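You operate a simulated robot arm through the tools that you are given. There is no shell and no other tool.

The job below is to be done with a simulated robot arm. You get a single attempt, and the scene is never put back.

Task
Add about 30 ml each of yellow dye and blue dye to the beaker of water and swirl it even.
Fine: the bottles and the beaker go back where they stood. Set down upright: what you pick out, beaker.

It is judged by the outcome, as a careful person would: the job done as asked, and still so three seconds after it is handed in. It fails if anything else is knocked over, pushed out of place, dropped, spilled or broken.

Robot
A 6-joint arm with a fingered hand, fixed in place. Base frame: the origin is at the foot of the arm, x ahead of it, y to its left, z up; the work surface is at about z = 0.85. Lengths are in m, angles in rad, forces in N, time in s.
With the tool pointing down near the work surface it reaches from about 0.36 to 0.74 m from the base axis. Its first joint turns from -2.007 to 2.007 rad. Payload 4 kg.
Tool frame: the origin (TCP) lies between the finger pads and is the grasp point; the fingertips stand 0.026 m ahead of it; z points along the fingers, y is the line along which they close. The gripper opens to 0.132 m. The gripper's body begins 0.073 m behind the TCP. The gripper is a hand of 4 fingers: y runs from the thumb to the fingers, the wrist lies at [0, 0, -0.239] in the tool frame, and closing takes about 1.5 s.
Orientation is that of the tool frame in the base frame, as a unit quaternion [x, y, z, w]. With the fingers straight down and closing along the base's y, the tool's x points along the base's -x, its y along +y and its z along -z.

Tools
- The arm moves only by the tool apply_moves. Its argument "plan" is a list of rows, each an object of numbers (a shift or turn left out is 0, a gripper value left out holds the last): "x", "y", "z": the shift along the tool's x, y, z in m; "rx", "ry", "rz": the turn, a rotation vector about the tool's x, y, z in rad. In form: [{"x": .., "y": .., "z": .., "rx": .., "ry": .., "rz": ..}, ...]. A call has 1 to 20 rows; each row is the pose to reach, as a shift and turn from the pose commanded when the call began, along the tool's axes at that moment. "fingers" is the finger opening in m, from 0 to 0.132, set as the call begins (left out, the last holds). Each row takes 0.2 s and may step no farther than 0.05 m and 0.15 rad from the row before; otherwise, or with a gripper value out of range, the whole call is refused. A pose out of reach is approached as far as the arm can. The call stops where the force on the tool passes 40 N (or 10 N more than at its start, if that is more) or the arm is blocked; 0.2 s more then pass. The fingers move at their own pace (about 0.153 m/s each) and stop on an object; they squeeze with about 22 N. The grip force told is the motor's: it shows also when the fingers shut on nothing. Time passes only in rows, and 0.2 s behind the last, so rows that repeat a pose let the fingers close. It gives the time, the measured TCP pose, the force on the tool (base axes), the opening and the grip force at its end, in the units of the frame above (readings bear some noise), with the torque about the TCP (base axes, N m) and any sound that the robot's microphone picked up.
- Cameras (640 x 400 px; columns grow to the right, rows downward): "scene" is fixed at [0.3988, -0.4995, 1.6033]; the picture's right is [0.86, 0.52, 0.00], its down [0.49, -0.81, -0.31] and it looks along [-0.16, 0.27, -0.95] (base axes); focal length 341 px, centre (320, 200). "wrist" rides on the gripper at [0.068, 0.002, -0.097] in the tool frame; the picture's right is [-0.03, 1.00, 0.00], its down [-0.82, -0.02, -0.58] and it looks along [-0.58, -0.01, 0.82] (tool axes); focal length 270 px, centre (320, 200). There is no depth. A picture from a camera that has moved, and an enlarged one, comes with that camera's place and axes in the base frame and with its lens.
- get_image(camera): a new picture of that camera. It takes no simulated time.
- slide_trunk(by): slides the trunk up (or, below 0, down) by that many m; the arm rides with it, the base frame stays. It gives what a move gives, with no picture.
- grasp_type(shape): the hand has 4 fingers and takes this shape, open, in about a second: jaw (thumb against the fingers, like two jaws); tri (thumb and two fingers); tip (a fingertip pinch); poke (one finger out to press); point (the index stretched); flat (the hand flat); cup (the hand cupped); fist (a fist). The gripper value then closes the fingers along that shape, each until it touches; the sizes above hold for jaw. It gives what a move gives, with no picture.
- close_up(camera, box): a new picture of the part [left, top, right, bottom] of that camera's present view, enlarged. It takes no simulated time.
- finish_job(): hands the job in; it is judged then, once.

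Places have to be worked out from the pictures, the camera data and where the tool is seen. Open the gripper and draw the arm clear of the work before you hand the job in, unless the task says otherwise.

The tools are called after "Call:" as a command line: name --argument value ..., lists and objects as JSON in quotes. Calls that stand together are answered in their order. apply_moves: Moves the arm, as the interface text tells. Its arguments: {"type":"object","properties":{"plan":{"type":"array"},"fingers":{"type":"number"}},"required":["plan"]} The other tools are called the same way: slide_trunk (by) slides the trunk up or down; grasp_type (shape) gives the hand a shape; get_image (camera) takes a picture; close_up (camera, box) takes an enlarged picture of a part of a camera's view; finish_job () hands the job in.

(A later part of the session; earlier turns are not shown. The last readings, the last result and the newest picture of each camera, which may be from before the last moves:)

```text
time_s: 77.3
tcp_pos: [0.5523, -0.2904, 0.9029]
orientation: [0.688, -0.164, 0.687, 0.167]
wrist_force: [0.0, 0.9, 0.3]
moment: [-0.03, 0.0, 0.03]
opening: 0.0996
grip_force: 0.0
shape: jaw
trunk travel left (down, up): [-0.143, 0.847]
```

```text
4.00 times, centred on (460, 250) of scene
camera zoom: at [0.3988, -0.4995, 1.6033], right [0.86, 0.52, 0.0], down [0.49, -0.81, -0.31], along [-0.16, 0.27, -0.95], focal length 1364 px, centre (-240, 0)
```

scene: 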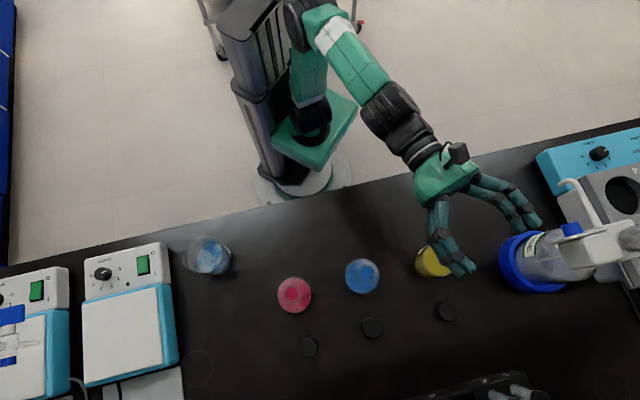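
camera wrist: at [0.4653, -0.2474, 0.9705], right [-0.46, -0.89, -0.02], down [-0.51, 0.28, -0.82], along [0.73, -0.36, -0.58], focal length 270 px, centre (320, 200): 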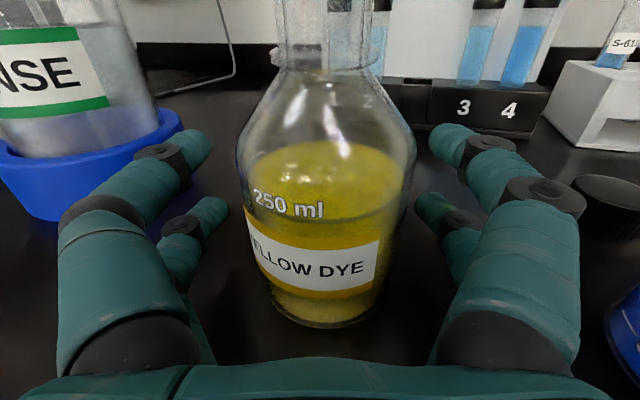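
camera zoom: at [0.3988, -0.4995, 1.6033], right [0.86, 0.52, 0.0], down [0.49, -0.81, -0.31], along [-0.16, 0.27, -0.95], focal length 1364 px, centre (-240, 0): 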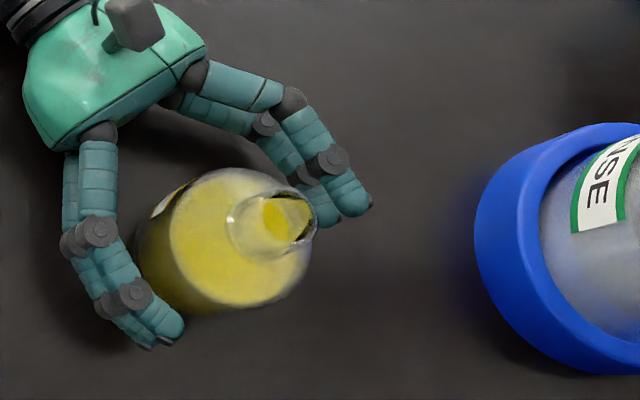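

The bottle is about 3 mm ahead and 2 mm right of the tool axis, so I'll nudge the hand to centre on it before closing.

Call:
apply_moves --plan '[{"y": 0.002, "z": 0.004}, {"y": 0.002, "z": 0.004}]'

Call:
apply_moves --plan '[{"z": 0}, {"z": 0}, {"z": 0}, {"z": 0}, {"z": 0}, {"z": 0}, {"z": 0}, {"z": 0}, {"z": 0}]' --fingers 0.03

Call:
get_image --camera "wrist"

Call:
close_up --camera "scene" --box '[380, 200, 540, 300]'

```text
time_s: 77.9
tcp_pos: [0.5551, -0.2946, 0.9018]
orientation: [0.688, -0.165, 0.687, 0.168]
wrist_force: [-0.6, 1.2, 0.4]
moment: [0.0, 0.03, 0.0]
opening: 0.0999
grip_force: 0.2
shape: jaw
trunk travel left (down, up): [-0.143, 0.847]
```

```text
time_s: 79.9
tcp_pos: [0.555, -0.2944, 0.9021]
orientation: [0.688, -0.163, 0.687, 0.167]
wrist_force: [0.3, -0.1, 0.2]
moment: [-0.05, 0.04, 0.0]
opening: 0.0508
grip_force: 22.6
shape: jaw
trunk travel left (down, up): [-0.143, 0.847]
```

```text
taken
camera wrist: at [0.4685, -0.2512, 0.9706], right [-0.46, -0.89, -0.02], down [-0.51, 0.28, -0.82], along [0.73, -0.36, -0.58], focal length 270 px, centre (320, 200)
```

wrist: 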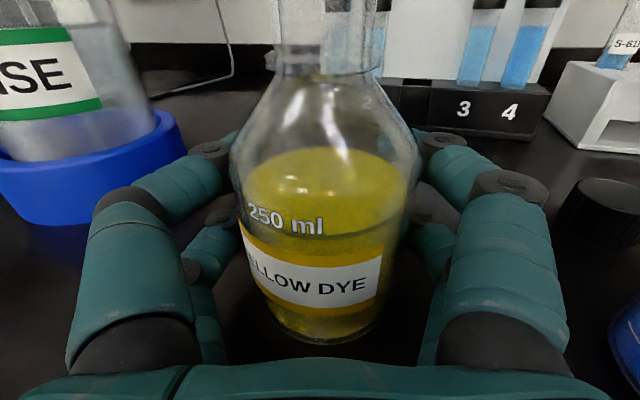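

```text
4.00 times, centred on (460, 250) of scene
camera zoom: at [0.3988, -0.4995, 1.6033], right [0.86, 0.52, 0.0], down [0.49, -0.81, -0.31], along [-0.16, 0.27, -0.95], focal length 1364 px, centre (-240, 0)
```

zoom: 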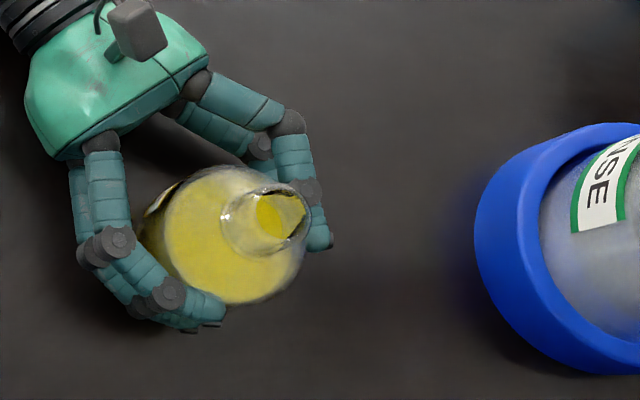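

The yellow bottle is gripped at 22 N and shifted about 2 mm, and I have reference pictures of its original place. I'll lift it with the trunk, first a little, then clear of the neighbours.

Call:
slide_trunk --by 0.03

Call:
slide_trunk --by 0.17

Call:
get_image --camera "wrist"

Call:
close_up --camera "wrist" --box '[200, 100, 440, 250]'

Call:
get_image --camera "scene"

```text
time_s: 80.7
tcp_pos: [0.5551, -0.2939, 0.932]
orientation: [0.688, -0.164, 0.686, 0.169]
wrist_force: [-0.6, -0.2, -5.3]
moment: [0.02, -0.02, 0.01]
opening: 0.0504
grip_force: 22.1
shape: jaw
trunk travel left (down, up): [-0.173, 0.817]
```

```text
time_s: 82.6
tcp_pos: [0.5562, -0.295, 1.1021]
orientation: [0.688, -0.164, 0.687, 0.167]
wrist_force: [0.3, -0.2, -4.3]
moment: [0.03, -0.03, 0.01]
opening: 0.05
grip_force: 21.7
shape: jaw
trunk travel left (down, up): [-0.343, 0.647]
```

```text
taken
camera wrist: at [0.4688, -0.2513, 1.1703], right [-0.46, -0.89, -0.02], down [-0.51, 0.28, -0.82], along [0.73, -0.36, -0.58], focal length 270 px, centre (320, 200)
```

wrist: 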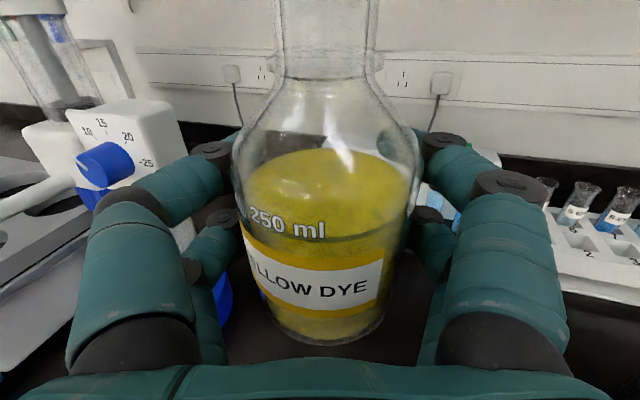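

```text
2.67 times, centred on (320, 175) of wrist
camera zoom: at [0.4688, -0.2513, 1.1703], right [-0.46, -0.89, -0.02], down [-0.51, 0.28, -0.82], along [0.73, -0.36, -0.58], focal length 721 px, centre (320, 267)
```

zoom: 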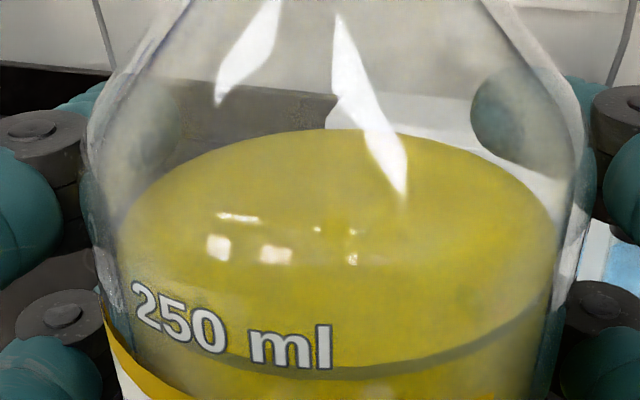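

```text
taken
```

scene: 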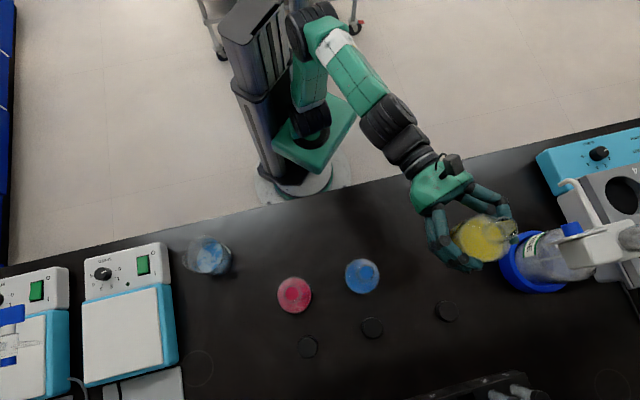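

The yellow bottle is held; the reference liquid edge is at zoom row 128. I'll carry it upright to the same pouring place, turning gradually to heading -60°.

Call:
apply_moves --plan '[{"y": 0.0063, "z": -0.0041, "rx": -0.0115}, {"y": 0.0188, "z": -0.0122, "rx": -0.0344}, {"y": 0.0375, "z": -0.0245, "rx": -0.0689}, {"y": 0.0594, "z": -0.0388, "rx": -0.1091}, {"y": 0.0844, "z": -0.0551, "rx": -0.155}, {"y": 0.1094, "z": -0.0714, "rx": -0.2009}, {"y": 0.1344, "z": -0.0878, "rx": -0.2468}, {"y": 0.1594, "z": -0.1041, "rx": -0.2927}, {"y": 0.1844, "z": -0.1204, "rx": -0.3387}, {"y": 0.2094, "z": -0.1367, "rx": -0.3846}, {"y": 0.2345, "z": -0.1531, "rx": -0.4305}, {"y": 0.2563, "z": -0.1674, "rx": -0.4707}, {"y": 0.2751, "z": -0.1796, "rx": -0.5051}, {"y": 0.2938, "z": -0.1919, "rx": -0.5396}, {"y": 0.3063, "z": -0.2, "rx": -0.5625}, {"y": 0.3126, "z": -0.2041, "rx": -0.574}, {"y": 0.3126, "z": -0.2041, "rx": -0.574}]'

Call:
get_image --camera "scene"

Call:
get_image --camera "wrist"

```text
time_s: 86.2
tcp_pos: [0.233, -0.4799, 1.1039]
orientation: [0.612, -0.353, 0.612, 0.356]
wrist_force: [0.4, -0.2, -3.9]
moment: [0.01, -0.04, -0.04]
opening: 0.0486
grip_force: 21.8
shape: jaw
trunk travel left (down, up): [-0.343, 0.647]
```

```text
taken
```

scene: 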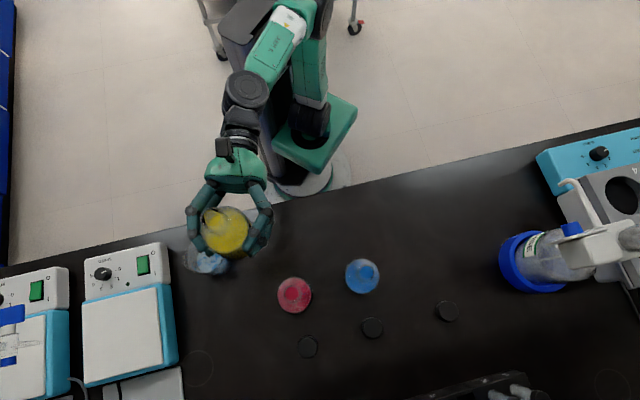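

```text
taken
camera wrist: at [0.1827, -0.3956, 1.1716], right [-0.87, -0.5, -0.02], down [-0.27, 0.51, -0.82], along [0.42, -0.7, -0.58], focal length 270 px, centre (320, 200)
```

wrist: 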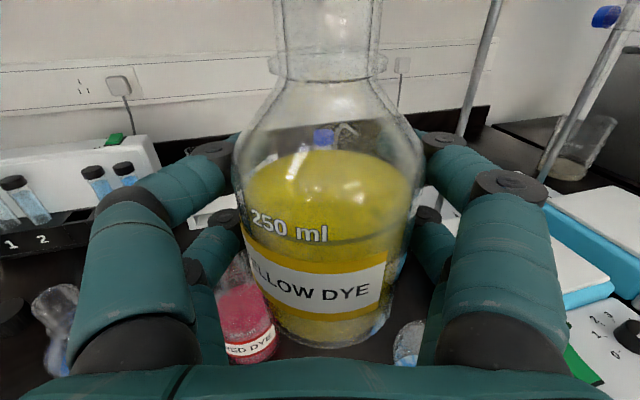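

The opening has crept from 0.051 to 0.049, so the bottle may be settling slightly toward the palm. I'll check whether it is still moving before tilting.

Call:
close_up --camera "wrist" --box '[200, 100, 440, 250]'

Call:
apply_moves --plan '[{"z": 0}, {"z": 0}, {"z": 0}, {"z": 0}, {"z": 0}]'

Call:
close_up --camera "wrist" --box '[200, 100, 440, 250]'

Call:
close_up --camera "scene" --box '[160, 180, 320, 280]'

```text
2.67 times, centred on (320, 175) of wrist
camera zoom: at [0.1827, -0.3956, 1.1716], right [-0.87, -0.5, -0.02], down [-0.27, 0.51, -0.82], along [0.42, -0.7, -0.58], focal length 721 px, centre (320, 267)
```

zoom: 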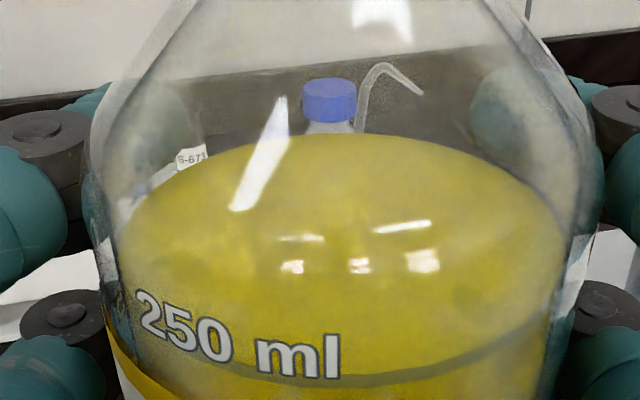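

```text
time_s: 87.4
tcp_pos: [0.2322, -0.4795, 1.1042]
orientation: [0.613, -0.351, 0.612, 0.355]
wrist_force: [0.2, 0.2, -4.1]
moment: [0.0, -0.02, 0.0]
opening: 0.0486
grip_force: 22.1
shape: jaw
trunk travel left (down, up): [-0.343, 0.647]
```

```text
2.67 times, centred on (320, 175) of wrist
camera zoom: at [0.1828, -0.3955, 1.1717], right [-0.87, -0.5, -0.02], down [-0.27, 0.51, -0.82], along [0.42, -0.7, -0.58], focal length 721 px, centre (320, 267)
```

zoom: 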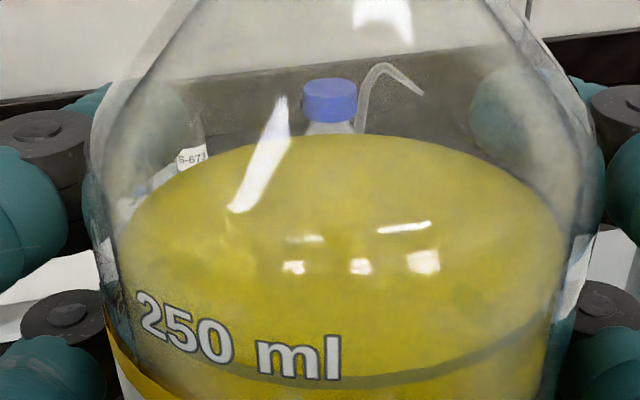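

```text
4.00 times, centred on (240, 230) of scene
camera zoom: at [0.3988, -0.4995, 1.6033], right [0.86, 0.52, 0.0], down [0.49, -0.81, -0.31], along [-0.16, 0.27, -0.95], focal length 1364 px, centre (640, 80)
```

zoom: 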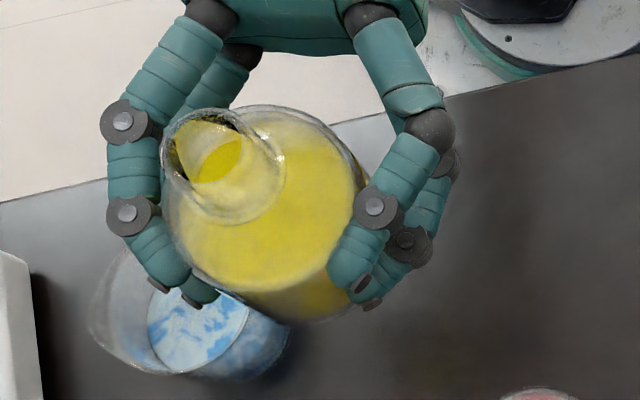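

It's stable now: the two pictures are identical and the force is steady. I'll lower to z≈1.04, tilt to 72° as before, then come down to pouring height.

Call:
slide_trunk --by -0.064

Call:
apply_moves --plan '[{"rz": 0.1}, {"rz": 0.2}, {"rz": 0.3}, {"rz": 0.4}, {"rz": 0.5}, {"rz": 0.6}, {"rz": 0.7}, {"rz": 0.8}, {"rz": 0.9}, {"rz": 1.0}, {"rz": 1.08}, {"rz": 1.15}, {"rz": 1.2}]'

Call:
get_image --camera "wrist"

Call:
close_up --camera "scene" --box '[160, 180, 320, 280]'

```text
time_s: 88.4
tcp_pos: [0.2325, -0.4795, 1.0397]
orientation: [0.613, -0.351, 0.613, 0.355]
wrist_force: [0.1, -0.8, -3.9]
moment: [-0.03, -0.02, -0.03]
opening: 0.0483
grip_force: 21.9
shape: jaw
trunk travel left (down, up): [-0.279, 0.711]
```

```text
time_s: 91.2
tcp_pos: [0.233, -0.4782, 1.0405]
orientation: [0.306, -0.637, 0.706, -0.053]
wrist_force: [-0.3, -0.7, -4.8]
moment: [-0.03, -0.04, -0.01]
opening: 0.048
grip_force: 22.3
shape: jaw
trunk travel left (down, up): [-0.279, 0.711]
```

```text
taken
camera wrist: at [0.1288, -0.4263, 1.0631], right [-0.29, -0.17, -0.94], down [0.38, 0.88, -0.28], along [0.88, -0.44, -0.2], focal length 270 px, centre (320, 200)
```

wrist: 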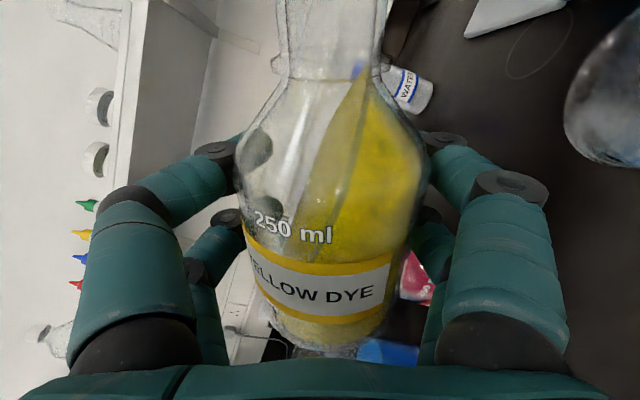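

```text
4.00 times, centred on (240, 230) of scene
camera zoom: at [0.3988, -0.4995, 1.6033], right [0.86, 0.52, 0.0], down [0.49, -0.81, -0.31], along [-0.16, 0.27, -0.95], focal length 1364 px, centre (640, 80)
```

zoom: 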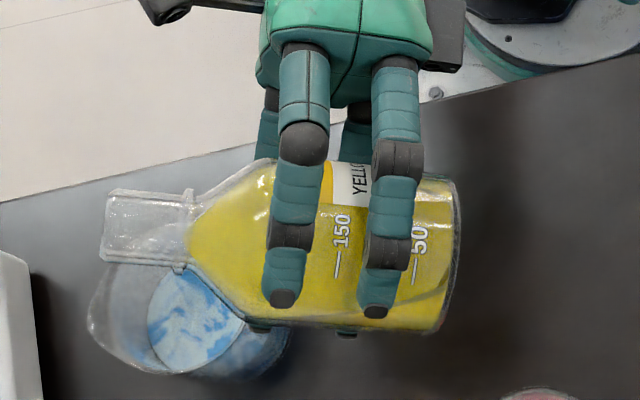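

The bottle sits a few millimetres closer to the palm, putting the mouth about 7 mm inward of the beaker's centre line. I'll shift 7 mm outward, then lower to pouring height and check.

Call:
apply_moves --plan '[{"z": 0.004}, {"z": 0.007}, {"z": 0.007, "rz": 0.03}, {"z": 0.007, "rz": 0.05}]'

Call:
slide_trunk --by -0.055

Call:
close_up --camera "scene" --box '[160, 190, 320, 290]'

Call:
close_up --camera "scene" --box '[170, 225, 250, 275]'

Call:
close_up --camera "scene" --box '[190, 255, 214, 270]'

```text
time_s: 92.2
tcp_pos: [0.2357, -0.4848, 1.0396]
orientation: [0.291, -0.644, 0.704, -0.07]
wrist_force: [0.2, -0.2, -2.3]
moment: [-0.05, -0.03, -0.02]
opening: 0.0307
grip_force: 22.2
shape: jaw
trunk travel left (down, up): [-0.279, 0.711]
```

```text
time_s: 93.2
tcp_pos: [0.2358, -0.4847, 0.9841]
orientation: [0.29, -0.644, 0.704, -0.07]
wrist_force: [0.9, 0.1, -4.9]
moment: [-0.14, -0.05, 0.01]
opening: 0.0304
grip_force: 21.8
shape: jaw
trunk travel left (down, up): [-0.224, 0.766]
```

```text
4.00 times, centred on (240, 240) of scene
camera zoom: at [0.3988, -0.4995, 1.6033], right [0.86, 0.52, 0.0], down [0.49, -0.81, -0.31], along [-0.16, 0.27, -0.95], focal length 1364 px, centre (640, 40)
```

zoom: 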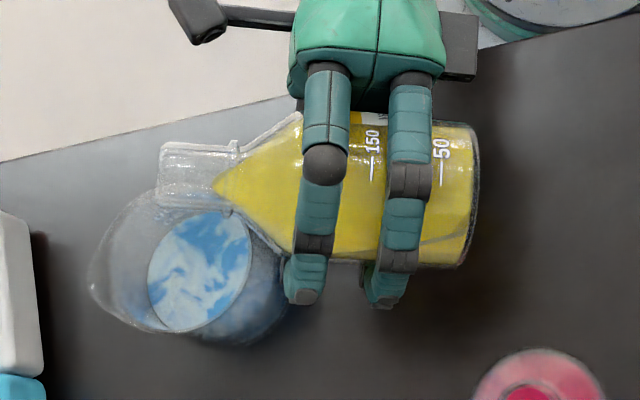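

```text
8.00 times, centred on (210, 250) of scene
camera zoom: at [0.3988, -0.4995, 1.6033], right [0.86, 0.52, 0.0], down [0.49, -0.81, -0.31], along [-0.16, 0.27, -0.95], focal length 2727 px, centre (1200, -200)
```

zoom: 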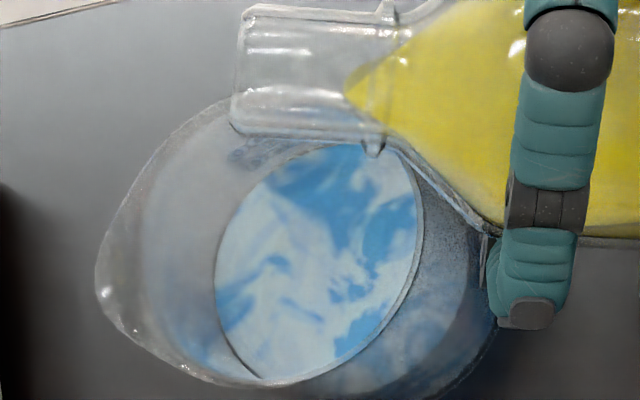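

```text
16.00 times, centred on (202, 262) of scene
camera zoom: at [0.3988, -0.4995, 1.6033], right [0.86, 0.52, 0.0], down [0.49, -0.81, -0.31], along [-0.16, 0.27, -0.95], focal length 5454 px, centre (2208, -800)
```

zoom: 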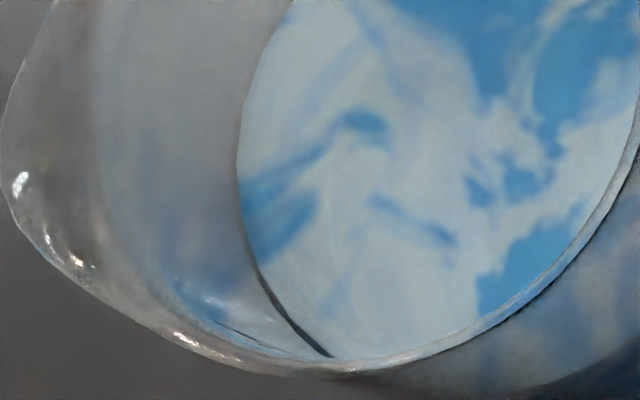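

The bottle has slid back against the palm and the fingers have closed round its front to 0.030, which is a caged grip. I'll command a tighter close so they keep squeezing, then see whether it settles.

Call:
apply_moves --plan '[{"z": 0}, {"z": 0}, {"z": 0}, {"z": 0}]' --fingers 0.0

Call:
get_image --camera "wrist"

Call:
close_up --camera "scene" --box '[160, 190, 320, 290]'

```text
time_s: 94.2
tcp_pos: [0.2357, -0.4853, 0.9847]
orientation: [0.291, -0.644, 0.704, -0.069]
wrist_force: [-0.1, 0.2, -0.2]
moment: [-0.16, -0.07, 0.01]
opening: 0.0306
grip_force: 22.2
shape: jaw
trunk travel left (down, up): [-0.224, 0.766]
```

```text
taken
camera wrist: at [0.1314, -0.4334, 1.0042], right [-0.25, -0.15, -0.96], down [0.39, 0.89, -0.24], along [0.89, -0.43, -0.17], focal length 270 px, centre (320, 200)
```

wrist: 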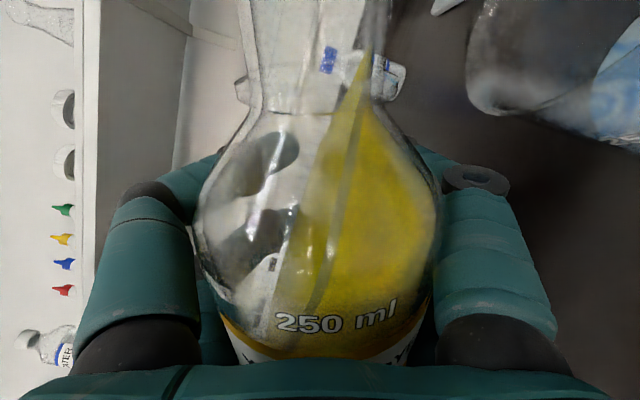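

```text
4.00 times, centred on (240, 240) of scene
camera zoom: at [0.3988, -0.4995, 1.6033], right [0.86, 0.52, 0.0], down [0.49, -0.81, -0.31], along [-0.16, 0.27, -0.95], focal length 1364 px, centre (640, 40)
```

zoom: 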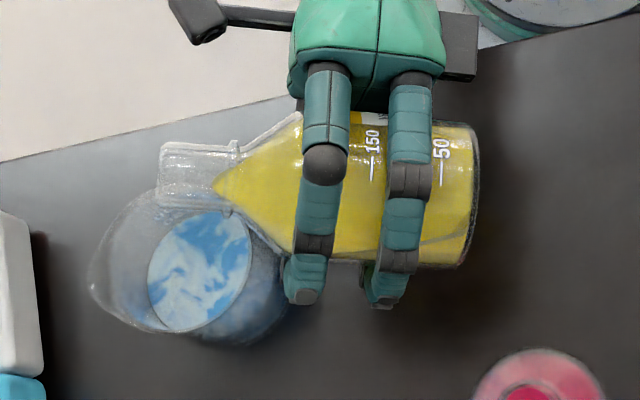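

The fingers stay at 0.031 against a zero command, so they really are squeezing the bottle and it hasn't moved. I'll take another force reading before shifting, since the last one looks odd.

Call:
apply_moves --plan '[{"z": 0}]'

Call:
apply_moves --plan '[{"z": 0}]'

Call:
close_up --camera "wrist" --box '[160, 0, 640, 300]'

```text
time_s: 94.6
tcp_pos: [0.2364, -0.484, 0.9837]
orientation: [0.29, -0.644, 0.704, -0.07]
wrist_force: [0.4, -0.5, -0.2]
moment: [-0.13, -0.06, 0.02]
opening: 0.0307
grip_force: 22.2
shape: jaw
trunk travel left (down, up): [-0.224, 0.766]
```

```text
time_s: 95.0
tcp_pos: [0.2359, -0.4851, 0.9849]
orientation: [0.291, -0.644, 0.704, -0.07]
wrist_force: [0.0, -0.9, 0.1]
moment: [-0.12, -0.06, -0.04]
opening: 0.0307
grip_force: 22.2
shape: jaw
trunk travel left (down, up): [-0.224, 0.766]
```

```text
1.33 times, centred on (400, 150) of wrist
camera zoom: at [0.1314, -0.4334, 1.0042], right [-0.25, -0.15, -0.96], down [0.39, 0.89, -0.24], along [0.89, -0.43, -0.17], focal length 360 px, centre (213, 267)
```

zoom: 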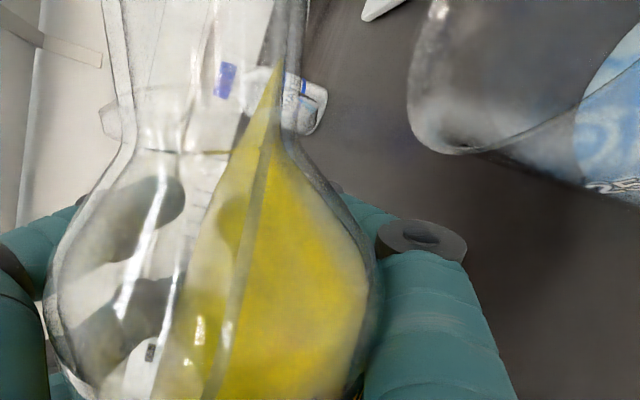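

The moment still matches the bottle's weight sitting 3 cm behind the TCP, against the palm, and the pictures show nothing touching the beaker. The mouth is about 26 mm inward of the beaker's centre line, so I'll shift the hand outward by that much.

Call:
apply_moves --plan '[{"z": 0.006}, {"z": 0.013}, {"z": 0.02}, {"z": 0.026}, {"z": 0.026}]'

Call:
close_up --camera "scene" --box '[160, 190, 320, 290]'

Call:
get_image --camera "wrist"

```text
time_s: 96.2
tcp_pos: [0.2487, -0.5059, 0.9839]
orientation: [0.29, -0.644, 0.704, -0.07]
wrist_force: [0.1, -0.7, -0.1]
moment: [-0.11, -0.08, 0.02]
opening: 0.0309
grip_force: 22.1
shape: jaw
trunk travel left (down, up): [-0.224, 0.766]
```

```text
4.00 times, centred on (240, 240) of scene
camera zoom: at [0.3988, -0.4995, 1.6033], right [0.86, 0.52, 0.0], down [0.49, -0.81, -0.31], along [-0.16, 0.27, -0.95], focal length 1364 px, centre (640, 40)
```

zoom: 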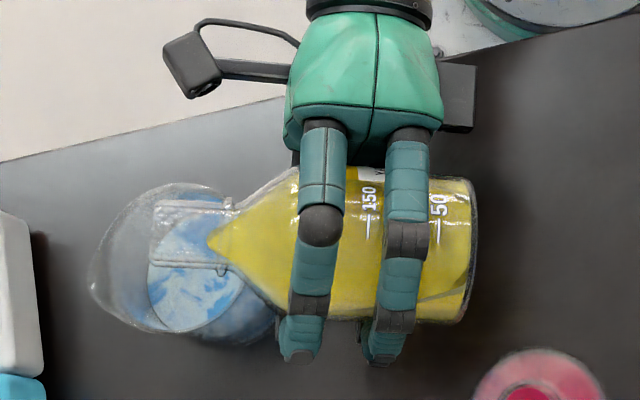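

```text
taken
camera wrist: at [0.1446, -0.4554, 1.0039], right [-0.25, -0.15, -0.96], down [0.39, 0.89, -0.24], along [0.89, -0.43, -0.17], focal length 270 px, centre (320, 200)
```

wrist: 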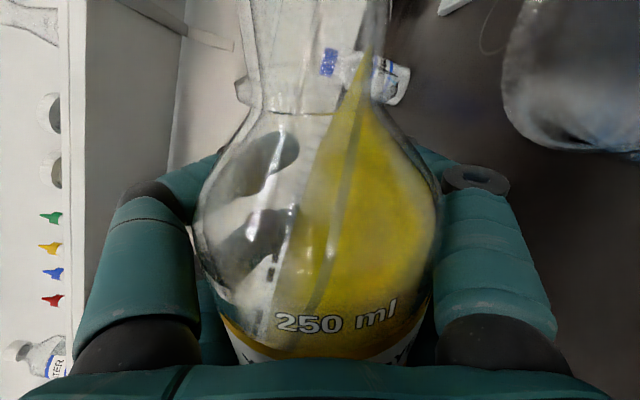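

The mouth is over the beaker again, on the centre line and about 14 mm short of centre. I'll move 4 mm toward centre and tilt on to about 75°.

Call:
apply_moves --plan '[{"x": 0.0019, "y": 0.0006, "rz": 0.02}, {"x": 0.0038, "y": 0.0012, "rz": 0.05}, {"x": 0.0038, "y": 0.0012, "rz": 0.05}]'

Call:
close_up --camera "scene" --box '[170, 225, 250, 275]'

Call:
close_up --camera "scene" --box '[190, 255, 214, 270]'

```text
time_s: 97.0
tcp_pos: [0.2451, -0.5104, 0.985]
orientation: [0.274, -0.651, 0.702, -0.087]
wrist_force: [0.2, -0.1, -0.3]
moment: [-0.13, -0.06, 0.0]
opening: 0.0307
grip_force: 22.4
shape: jaw
trunk travel left (down, up): [-0.224, 0.766]
```

```text
8.00 times, centred on (210, 250) of scene
camera zoom: at [0.3988, -0.4995, 1.6033], right [0.86, 0.52, 0.0], down [0.49, -0.81, -0.31], along [-0.16, 0.27, -0.95], focal length 2727 px, centre (1200, -200)
```

zoom: 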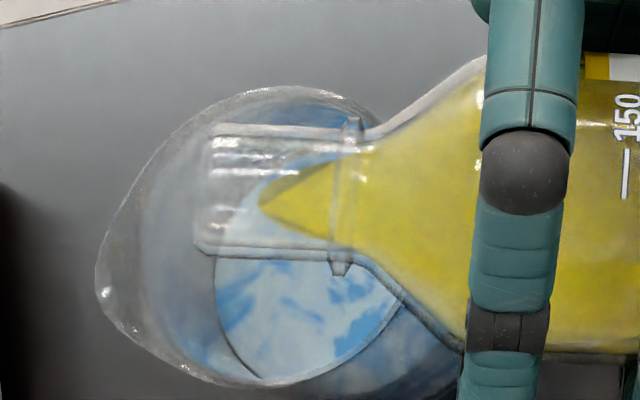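

```text
16.00 times, centred on (202, 262) of scene
camera zoom: at [0.3988, -0.4995, 1.6033], right [0.86, 0.52, 0.0], down [0.49, -0.81, -0.31], along [-0.16, 0.27, -0.95], focal length 5454 px, centre (2208, -800)
```

zoom: 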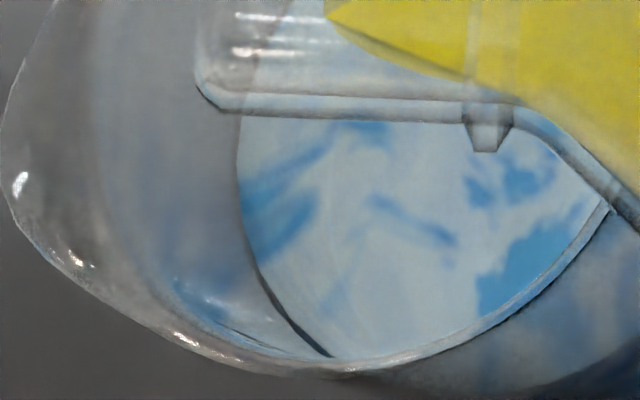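

The new baseline edge is at column 238 in the 16x view, and 30 ml more should bring it to about 216. The liquid is still short of the lip, so I'll tilt 0.06 rad more.

Call:
apply_moves --plan '[{"rz": 0.03}, {"rz": 0.06}, {"rz": 0.06}, {"rz": 0.06}]'

Call:
close_up --camera "scene" --box '[170, 225, 250, 275]'

```text
time_s: 98.0
tcp_pos: [0.2459, -0.5107, 0.9844]
orientation: [0.254, -0.659, 0.699, -0.109]
wrist_force: [-0.4, -0.3, -0.2]
moment: [-0.12, -0.08, -0.03]
opening: 0.0306
grip_force: 21.7
shape: jaw
trunk travel left (down, up): [-0.224, 0.766]
```

```text
8.00 times, centred on (210, 250) of scene
camera zoom: at [0.3988, -0.4995, 1.6033], right [0.86, 0.52, 0.0], down [0.49, -0.81, -0.31], along [-0.16, 0.27, -0.95], focal length 2727 px, centre (1200, -200)
```

zoom: 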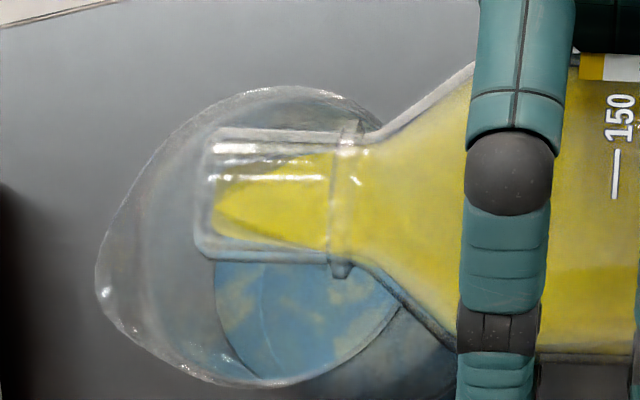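

Yellow is beginning to run in. I'll hold and measure.

Call:
apply_moves --plan '[{"z": 0}, {"z": 0}, {"z": 0}]'

Call:
close_up --camera "scene" --box '[190, 255, 214, 270]'

Call:
close_up --camera "scene" --box '[160, 190, 320, 290]'

```text
time_s: 98.8
tcp_pos: [0.2466, -0.5104, 0.9849]
orientation: [0.254, -0.659, 0.699, -0.108]
wrist_force: [-0.5, 0.3, 0.0]
moment: [-0.11, -0.09, 0.01]
opening: 0.0307
grip_force: 22.0
shape: jaw
trunk travel left (down, up): [-0.224, 0.766]
```

```text
16.00 times, centred on (202, 262) of scene
camera zoom: at [0.3988, -0.4995, 1.6033], right [0.86, 0.52, 0.0], down [0.49, -0.81, -0.31], along [-0.16, 0.27, -0.95], focal length 5454 px, centre (2208, -800)
```

zoom: 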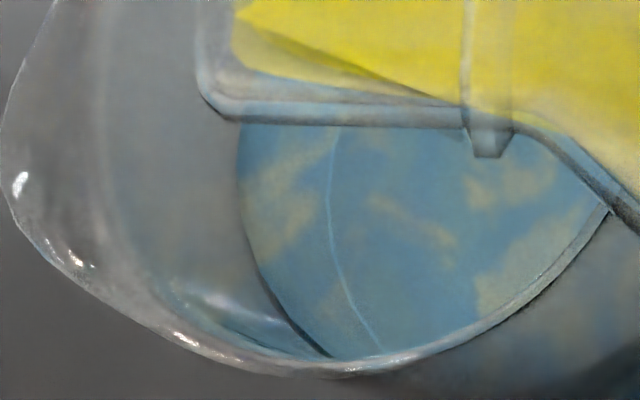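

```text
4.00 times, centred on (240, 240) of scene
camera zoom: at [0.3988, -0.4995, 1.6033], right [0.86, 0.52, 0.0], down [0.49, -0.81, -0.31], along [-0.16, 0.27, -0.95], focal length 1364 px, centre (640, 40)
```

zoom: 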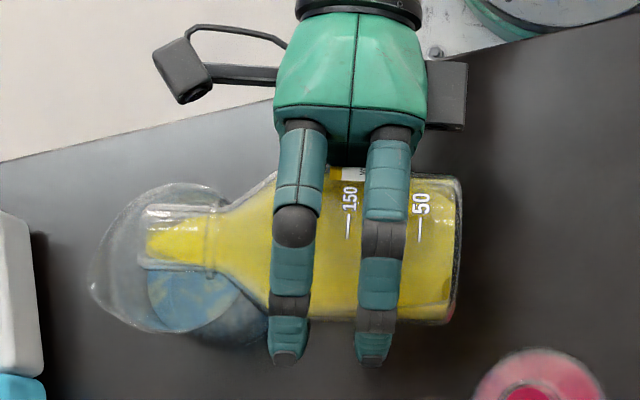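

Only a millilitre or two is in so far; the edge is still near 237. I'll tilt another 0.02 rad and hold.

Call:
apply_moves --plan '[{"rz": 0.01}, {"rz": 0.02}, {"rz": 0.02}, {"rz": 0.02}, {"rz": 0.02}, {"rz": 0.02}]'

Call:
close_up --camera "scene" --box '[190, 255, 214, 270]'

```text
time_s: 100.2
tcp_pos: [0.2462, -0.5086, 0.9837]
orientation: [0.248, -0.662, 0.698, -0.116]
wrist_force: [-0.4, 0.7, 0.4]
moment: [-0.14, -0.06, 0.01]
opening: 0.0307
grip_force: 22.2
shape: jaw
trunk travel left (down, up): [-0.224, 0.766]
```

```text
16.00 times, centred on (202, 262) of scene
camera zoom: at [0.3988, -0.4995, 1.6033], right [0.86, 0.52, 0.0], down [0.49, -0.81, -0.31], along [-0.16, 0.27, -0.95], focal length 5454 px, centre (2208, -800)
```

zoom: 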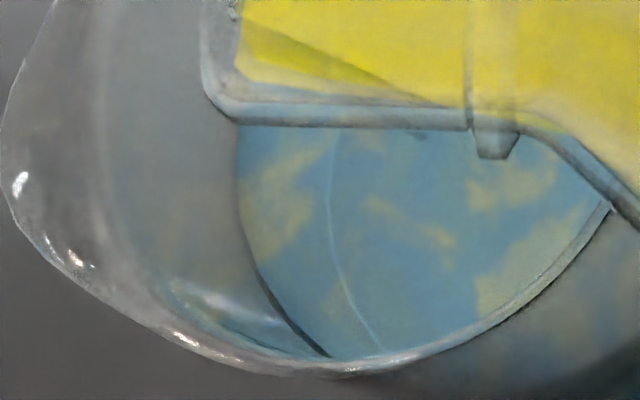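

Edge about 236, roughly 2–3 ml. I'll take another 0.02 rad.

Call:
apply_moves --plan '[{"rz": 0.01}, {"rz": 0.02}, {"rz": 0.02}, {"rz": 0.02}, {"rz": 0.02}, {"rz": 0.02}]'

Call:
close_up --camera "scene" --box '[190, 255, 214, 270]'

Call:
close_up --camera "scene" --box '[170, 225, 250, 275]'

```text
time_s: 101.6
tcp_pos: [0.2466, -0.5092, 0.9846]
orientation: [0.241, -0.664, 0.697, -0.123]
wrist_force: [0.3, 0.7, -0.4]
moment: [-0.13, -0.03, -0.04]
opening: 0.0308
grip_force: 21.6
shape: jaw
trunk travel left (down, up): [-0.224, 0.766]
```

```text
16.00 times, centred on (202, 262) of scene
camera zoom: at [0.3988, -0.4995, 1.6033], right [0.86, 0.52, 0.0], down [0.49, -0.81, -0.31], along [-0.16, 0.27, -0.95], focal length 5454 px, centre (2208, -800)
```

zoom: 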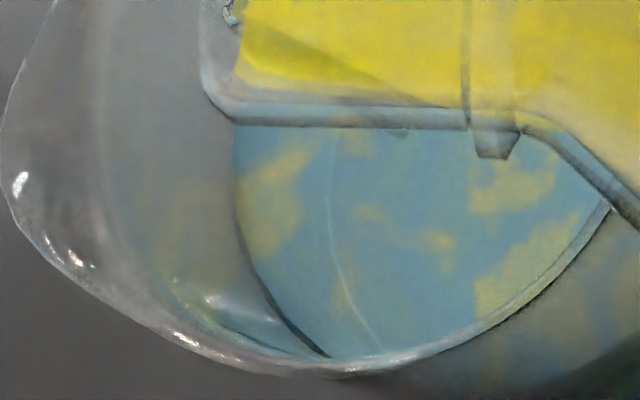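

```text
8.00 times, centred on (210, 250) of scene
camera zoom: at [0.3988, -0.4995, 1.6033], right [0.86, 0.52, 0.0], down [0.49, -0.81, -0.31], along [-0.16, 0.27, -0.95], focal length 2727 px, centre (1200, -200)
```

zoom: 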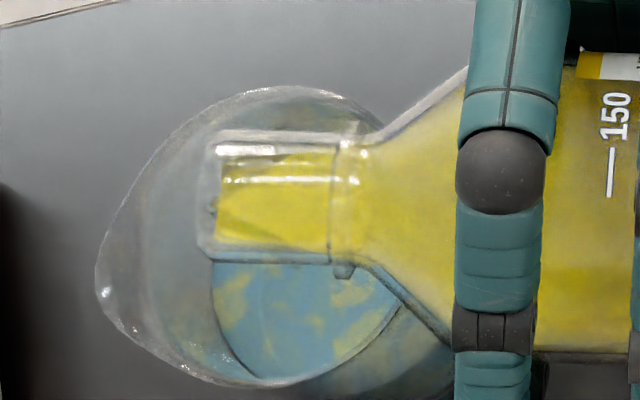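

Edge about 233, so roughly 7 ml. I'll keep on in 0.02 rad steps.

Call:
apply_moves --plan '[{"rz": 0.01}, {"rz": 0.02}, {"rz": 0.02}, {"rz": 0.02}, {"rz": 0.02}, {"rz": 0.02}]'

Call:
close_up --camera "scene" --box '[190, 255, 214, 270]'

```text
time_s: 103.0
tcp_pos: [0.246, -0.5099, 0.9843]
orientation: [0.234, -0.667, 0.696, -0.129]
wrist_force: [-0.6, 0.5, -0.7]
moment: [-0.09, -0.07, 0.04]
opening: 0.0307
grip_force: 21.8
shape: jaw
trunk travel left (down, up): [-0.224, 0.766]
```

```text
16.00 times, centred on (202, 262) of scene
camera zoom: at [0.3988, -0.4995, 1.6033], right [0.86, 0.52, 0.0], down [0.49, -0.81, -0.31], along [-0.16, 0.27, -0.95], focal length 5454 px, centre (2208, -800)
```

zoom: 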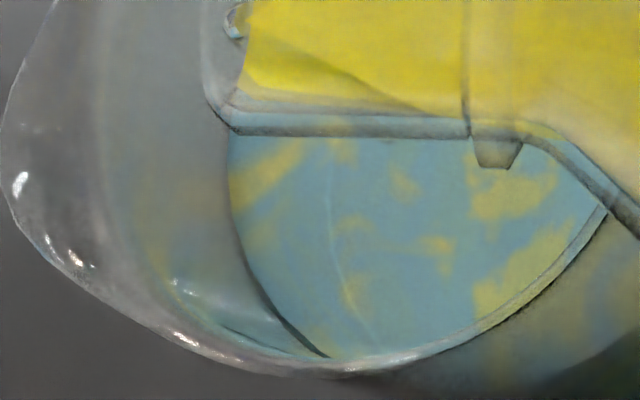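

Edge about 229, so roughly 12 ml. Another 0.02 rad.

Call:
apply_moves --plan '[{"rz": 0.01}, {"rz": 0.02}, {"rz": 0.02}, {"rz": 0.02}, {"rz": 0.02}, {"rz": 0.02}]'

Call:
close_up --camera "scene" --box '[190, 255, 214, 270]'

```text
time_s: 104.4
tcp_pos: [0.2477, -0.5097, 0.9837]
orientation: [0.228, -0.669, 0.694, -0.136]
wrist_force: [0.4, -0.6, -0.1]
moment: [-0.14, -0.02, 0.01]
opening: 0.0308
grip_force: 21.5
shape: jaw
trunk travel left (down, up): [-0.224, 0.766]
```

```text
16.00 times, centred on (202, 262) of scene
camera zoom: at [0.3988, -0.4995, 1.6033], right [0.86, 0.52, 0.0], down [0.49, -0.81, -0.31], along [-0.16, 0.27, -0.95], focal length 5454 px, centre (2208, -800)
```

zoom: 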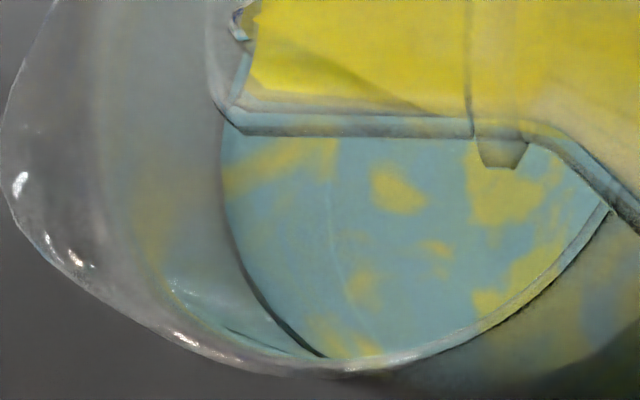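

Edge about 222, so roughly 21 ml. I'll take one last small step of 0.016 rad.

Call:
apply_moves --plan '[{"rz": 0.008}, {"rz": 0.016}, {"rz": 0.016}, {"rz": 0.016}, {"rz": 0.016}, {"rz": 0.016}]'

Call:
close_up --camera "scene" --box '[190, 255, 214, 270]'

```text
time_s: 105.8
tcp_pos: [0.2458, -0.5101, 0.9842]
orientation: [0.222, -0.671, 0.694, -0.141]
wrist_force: [-0.9, -0.3, -0.1]
moment: [-0.13, -0.06, 0.01]
opening: 0.0308
grip_force: 22.0
shape: jaw
trunk travel left (down, up): [-0.224, 0.766]
```

```text
16.00 times, centred on (202, 262) of scene
camera zoom: at [0.3988, -0.4995, 1.6033], right [0.86, 0.52, 0.0], down [0.49, -0.81, -0.31], along [-0.16, 0.27, -0.95], focal length 5454 px, centre (2208, -800)
```

zoom: 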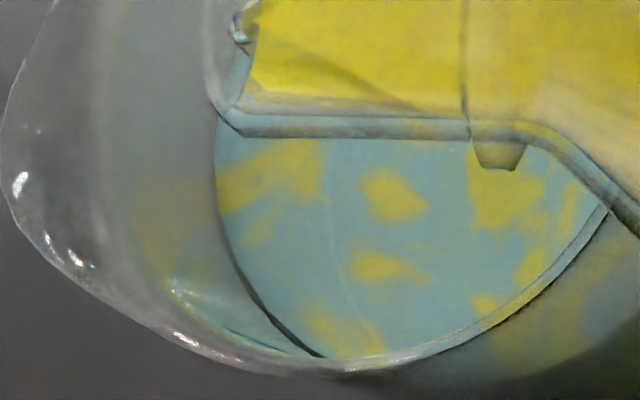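

Edge about 215–216, which is 30 ml of yellow. I'll tilt back over the beaker, then raise and bring the bottle upright slowly.

Call:
apply_moves --plan '[{"rz": -0.06}, {"rz": -0.13}, {"rz": -0.2}, {"rz": -0.26}, {"rz": -0.26}]'

Call:
slide_trunk --by 0.07

Call:
apply_moves --plan '[{"rz": -0.1}, {"rz": -0.2}, {"rz": -0.3}, {"rz": -0.4}, {"rz": -0.5}, {"rz": -0.6}]'

Call:
get_image --camera "wrist"

Call:
close_up --camera "scene" --box '[160, 180, 320, 280]'

```text
time_s: 107.0
tcp_pos: [0.2466, -0.5104, 0.9858]
orientation: [0.309, -0.636, 0.706, -0.051]
wrist_force: [0.3, 0.1, -0.2]
moment: [-0.11, -0.05, -0.01]
opening: 0.0307
grip_force: 22.2
shape: jaw
trunk travel left (down, up): [-0.224, 0.766]
```

```text
time_s: 108.1
tcp_pos: [0.2457, -0.5093, 1.0546]
orientation: [0.307, -0.636, 0.706, -0.051]
wrist_force: [-0.3, 0.8, -3.8]
moment: [-0.09, -0.07, 0.06]
opening: 0.0308
grip_force: 22.6
shape: jaw
trunk travel left (down, up): [-0.294, 0.696]
```

```text
time_s: 109.5
tcp_pos: [0.2452, -0.5089, 1.0543]
orientation: [0.482, -0.517, 0.689, 0.161]
wrist_force: [-0.1, 0.3, -4.1]
moment: [-0.14, -0.07, 0.04]
opening: 0.0307
grip_force: 22.4
shape: jaw
trunk travel left (down, up): [-0.294, 0.696]
```

```text
taken
camera wrist: at [0.1633, -0.445, 1.1098], right [-0.71, -0.41, -0.58], down [0.12, 0.73, -0.67], along [0.7, -0.54, -0.47], focal length 270 px, centre (320, 200)
```

wrist: 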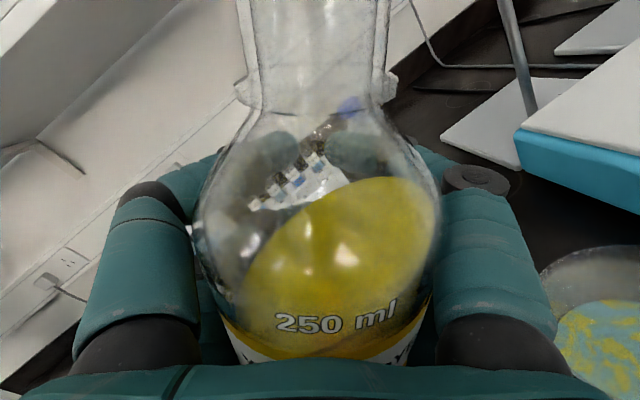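

```text
4.00 times, centred on (240, 230) of scene
camera zoom: at [0.3988, -0.4995, 1.6033], right [0.86, 0.52, 0.0], down [0.49, -0.81, -0.31], along [-0.16, 0.27, -0.95], focal length 1364 px, centre (640, 80)
```

zoom: 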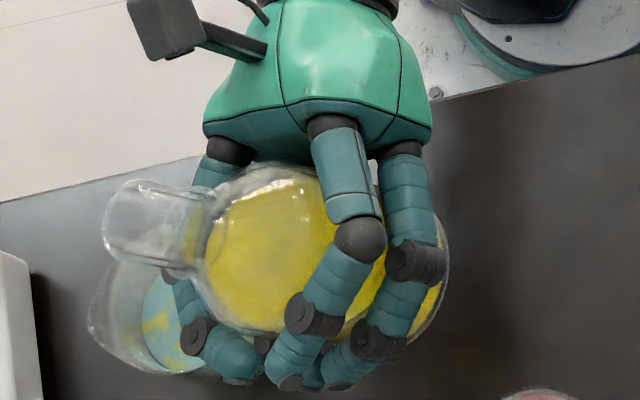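

The weight reads about 4 N again and the grip is steady at 0.031; the beaker shows blue-yellow patches with nothing spilled. I'll finish bringing the bottle upright.

Call:
apply_moves --plan '[{"rz": -0.1}, {"rz": -0.2}, {"rz": -0.3}, {"rz": -0.4}, {"rz": -0.5}, {"rz": -0.596}, {"rz": -0.596}, {"rz": -0.596}, {"rz": -0.596}]'

Call:
get_image --camera "wrist"

Call:
close_up --camera "wrist" --box '[200, 100, 440, 250]'

Call:
close_up --camera "scene" --box '[160, 180, 320, 280]'

```text
time_s: 111.5
tcp_pos: [0.2453, -0.5097, 1.0555]
orientation: [0.613, -0.352, 0.612, 0.355]
wrist_force: [-0.8, 0.6, -2.4]
moment: [-0.12, -0.09, 0.04]
opening: 0.0309
grip_force: 21.9
shape: jaw
trunk travel left (down, up): [-0.294, 0.696]
```

```text
taken
camera wrist: at [0.1961, -0.4261, 1.1231], right [-0.87, -0.5, -0.02], down [-0.27, 0.51, -0.82], along [0.42, -0.7, -0.58], focal length 270 px, centre (320, 200)
```

wrist: 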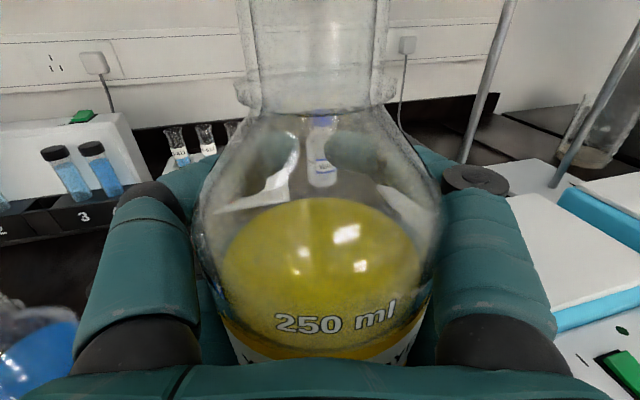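

```text
2.67 times, centred on (320, 175) of wrist
camera zoom: at [0.1961, -0.4261, 1.1231], right [-0.87, -0.5, -0.02], down [-0.27, 0.51, -0.82], along [0.42, -0.7, -0.58], focal length 721 px, centre (320, 267)
```

zoom: 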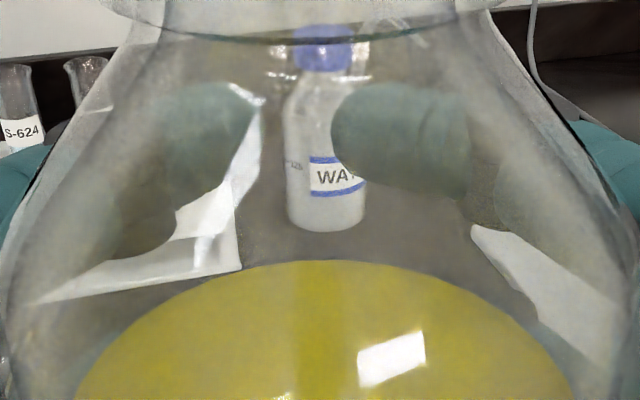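

```text
4.00 times, centred on (240, 230) of scene
camera zoom: at [0.3988, -0.4995, 1.6033], right [0.86, 0.52, 0.0], down [0.49, -0.81, -0.31], along [-0.16, 0.27, -0.95], focal length 1364 px, centre (640, 80)
```

zoom: 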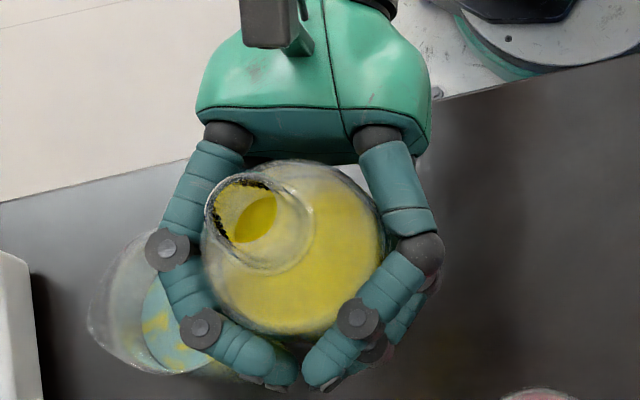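

Upright and securely caged against the palm. The bottle's own level change works out to about 30–33 ml, in line with the beaker reading. I'll raise and carry it back to its spot, allowing for the bottle now sitting 33 mm behind the TCP.

Call:
slide_trunk --by 0.055

Call:
apply_moves --plan '[{"y": -0.0079, "z": -0.0001, "rx": 0.0115}, {"y": -0.0236, "z": -0.0004, "rx": 0.0346}, {"y": -0.0472, "z": -0.0009, "rx": 0.0691}, {"y": -0.0747, "z": -0.0014, "rx": 0.1094}, {"y": -0.1023, "z": -0.0019, "rx": 0.1498}, {"y": -0.1298, "z": -0.0024, "rx": 0.1901}, {"y": -0.1573, "z": -0.0029, "rx": 0.2304}, {"y": -0.1849, "z": -0.0034, "rx": 0.2707}, {"y": -0.2124, "z": -0.0039, "rx": 0.311}, {"y": -0.2399, "z": -0.0044, "rx": 0.3514}, {"y": -0.2674, "z": -0.0049, "rx": 0.3917}, {"y": -0.295, "z": -0.0054, "rx": 0.432}, {"y": -0.3225, "z": -0.0059, "rx": 0.4723}, {"y": -0.3461, "z": -0.0063, "rx": 0.5069}, {"y": -0.3697, "z": -0.0068, "rx": 0.5414}, {"y": -0.3854, "z": -0.0071, "rx": 0.5645}, {"y": -0.3933, "z": -0.0072, "rx": 0.576}, {"y": -0.3933, "z": -0.0072, "rx": 0.576}]'

Call:
get_image --camera "scene"

Call:
get_image --camera "wrist"

```text
time_s: 112.4
tcp_pos: [0.2446, -0.5091, 1.1102]
orientation: [0.612, -0.352, 0.612, 0.356]
wrist_force: [-0.5, -0.1, -4.4]
moment: [-0.14, -0.05, 0.01]
opening: 0.0308
grip_force: 22.3
shape: jaw
trunk travel left (down, up): [-0.349, 0.641]
```

```text
time_s: 116.2
tcp_pos: [0.5836, -0.3061, 1.1096]
orientation: [0.688, -0.164, 0.686, 0.169]
wrist_force: [0.0, 0.1, -4.5]
moment: [-0.02, -0.14, 0.0]
opening: 0.0307
grip_force: 22.2
shape: jaw
trunk travel left (down, up): [-0.349, 0.641]
```

```text
taken
```

scene: 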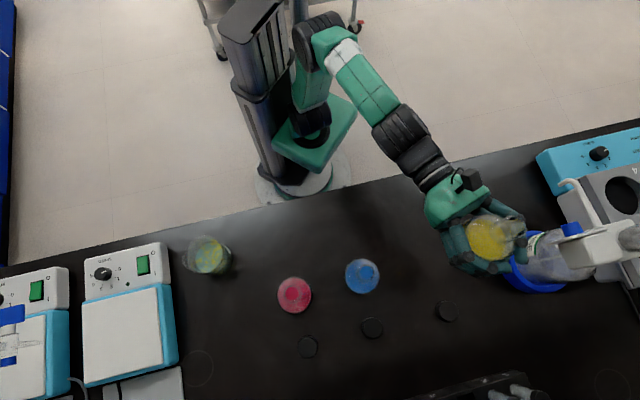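

```text
taken
camera wrist: at [0.497, -0.2628, 1.177], right [-0.45, -0.89, -0.02], down [-0.51, 0.28, -0.82], along [0.73, -0.36, -0.58], focal length 270 px, centre (320, 200)
```

wrist: 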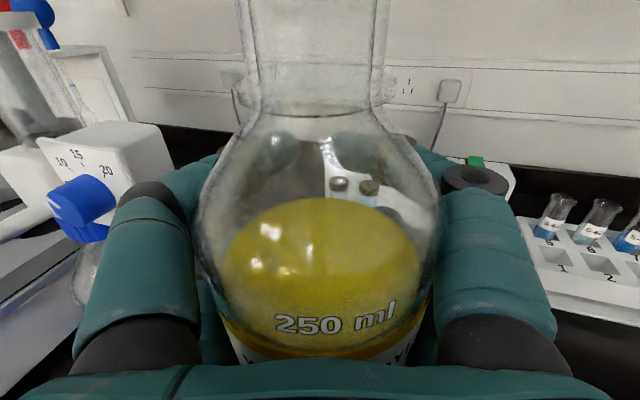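

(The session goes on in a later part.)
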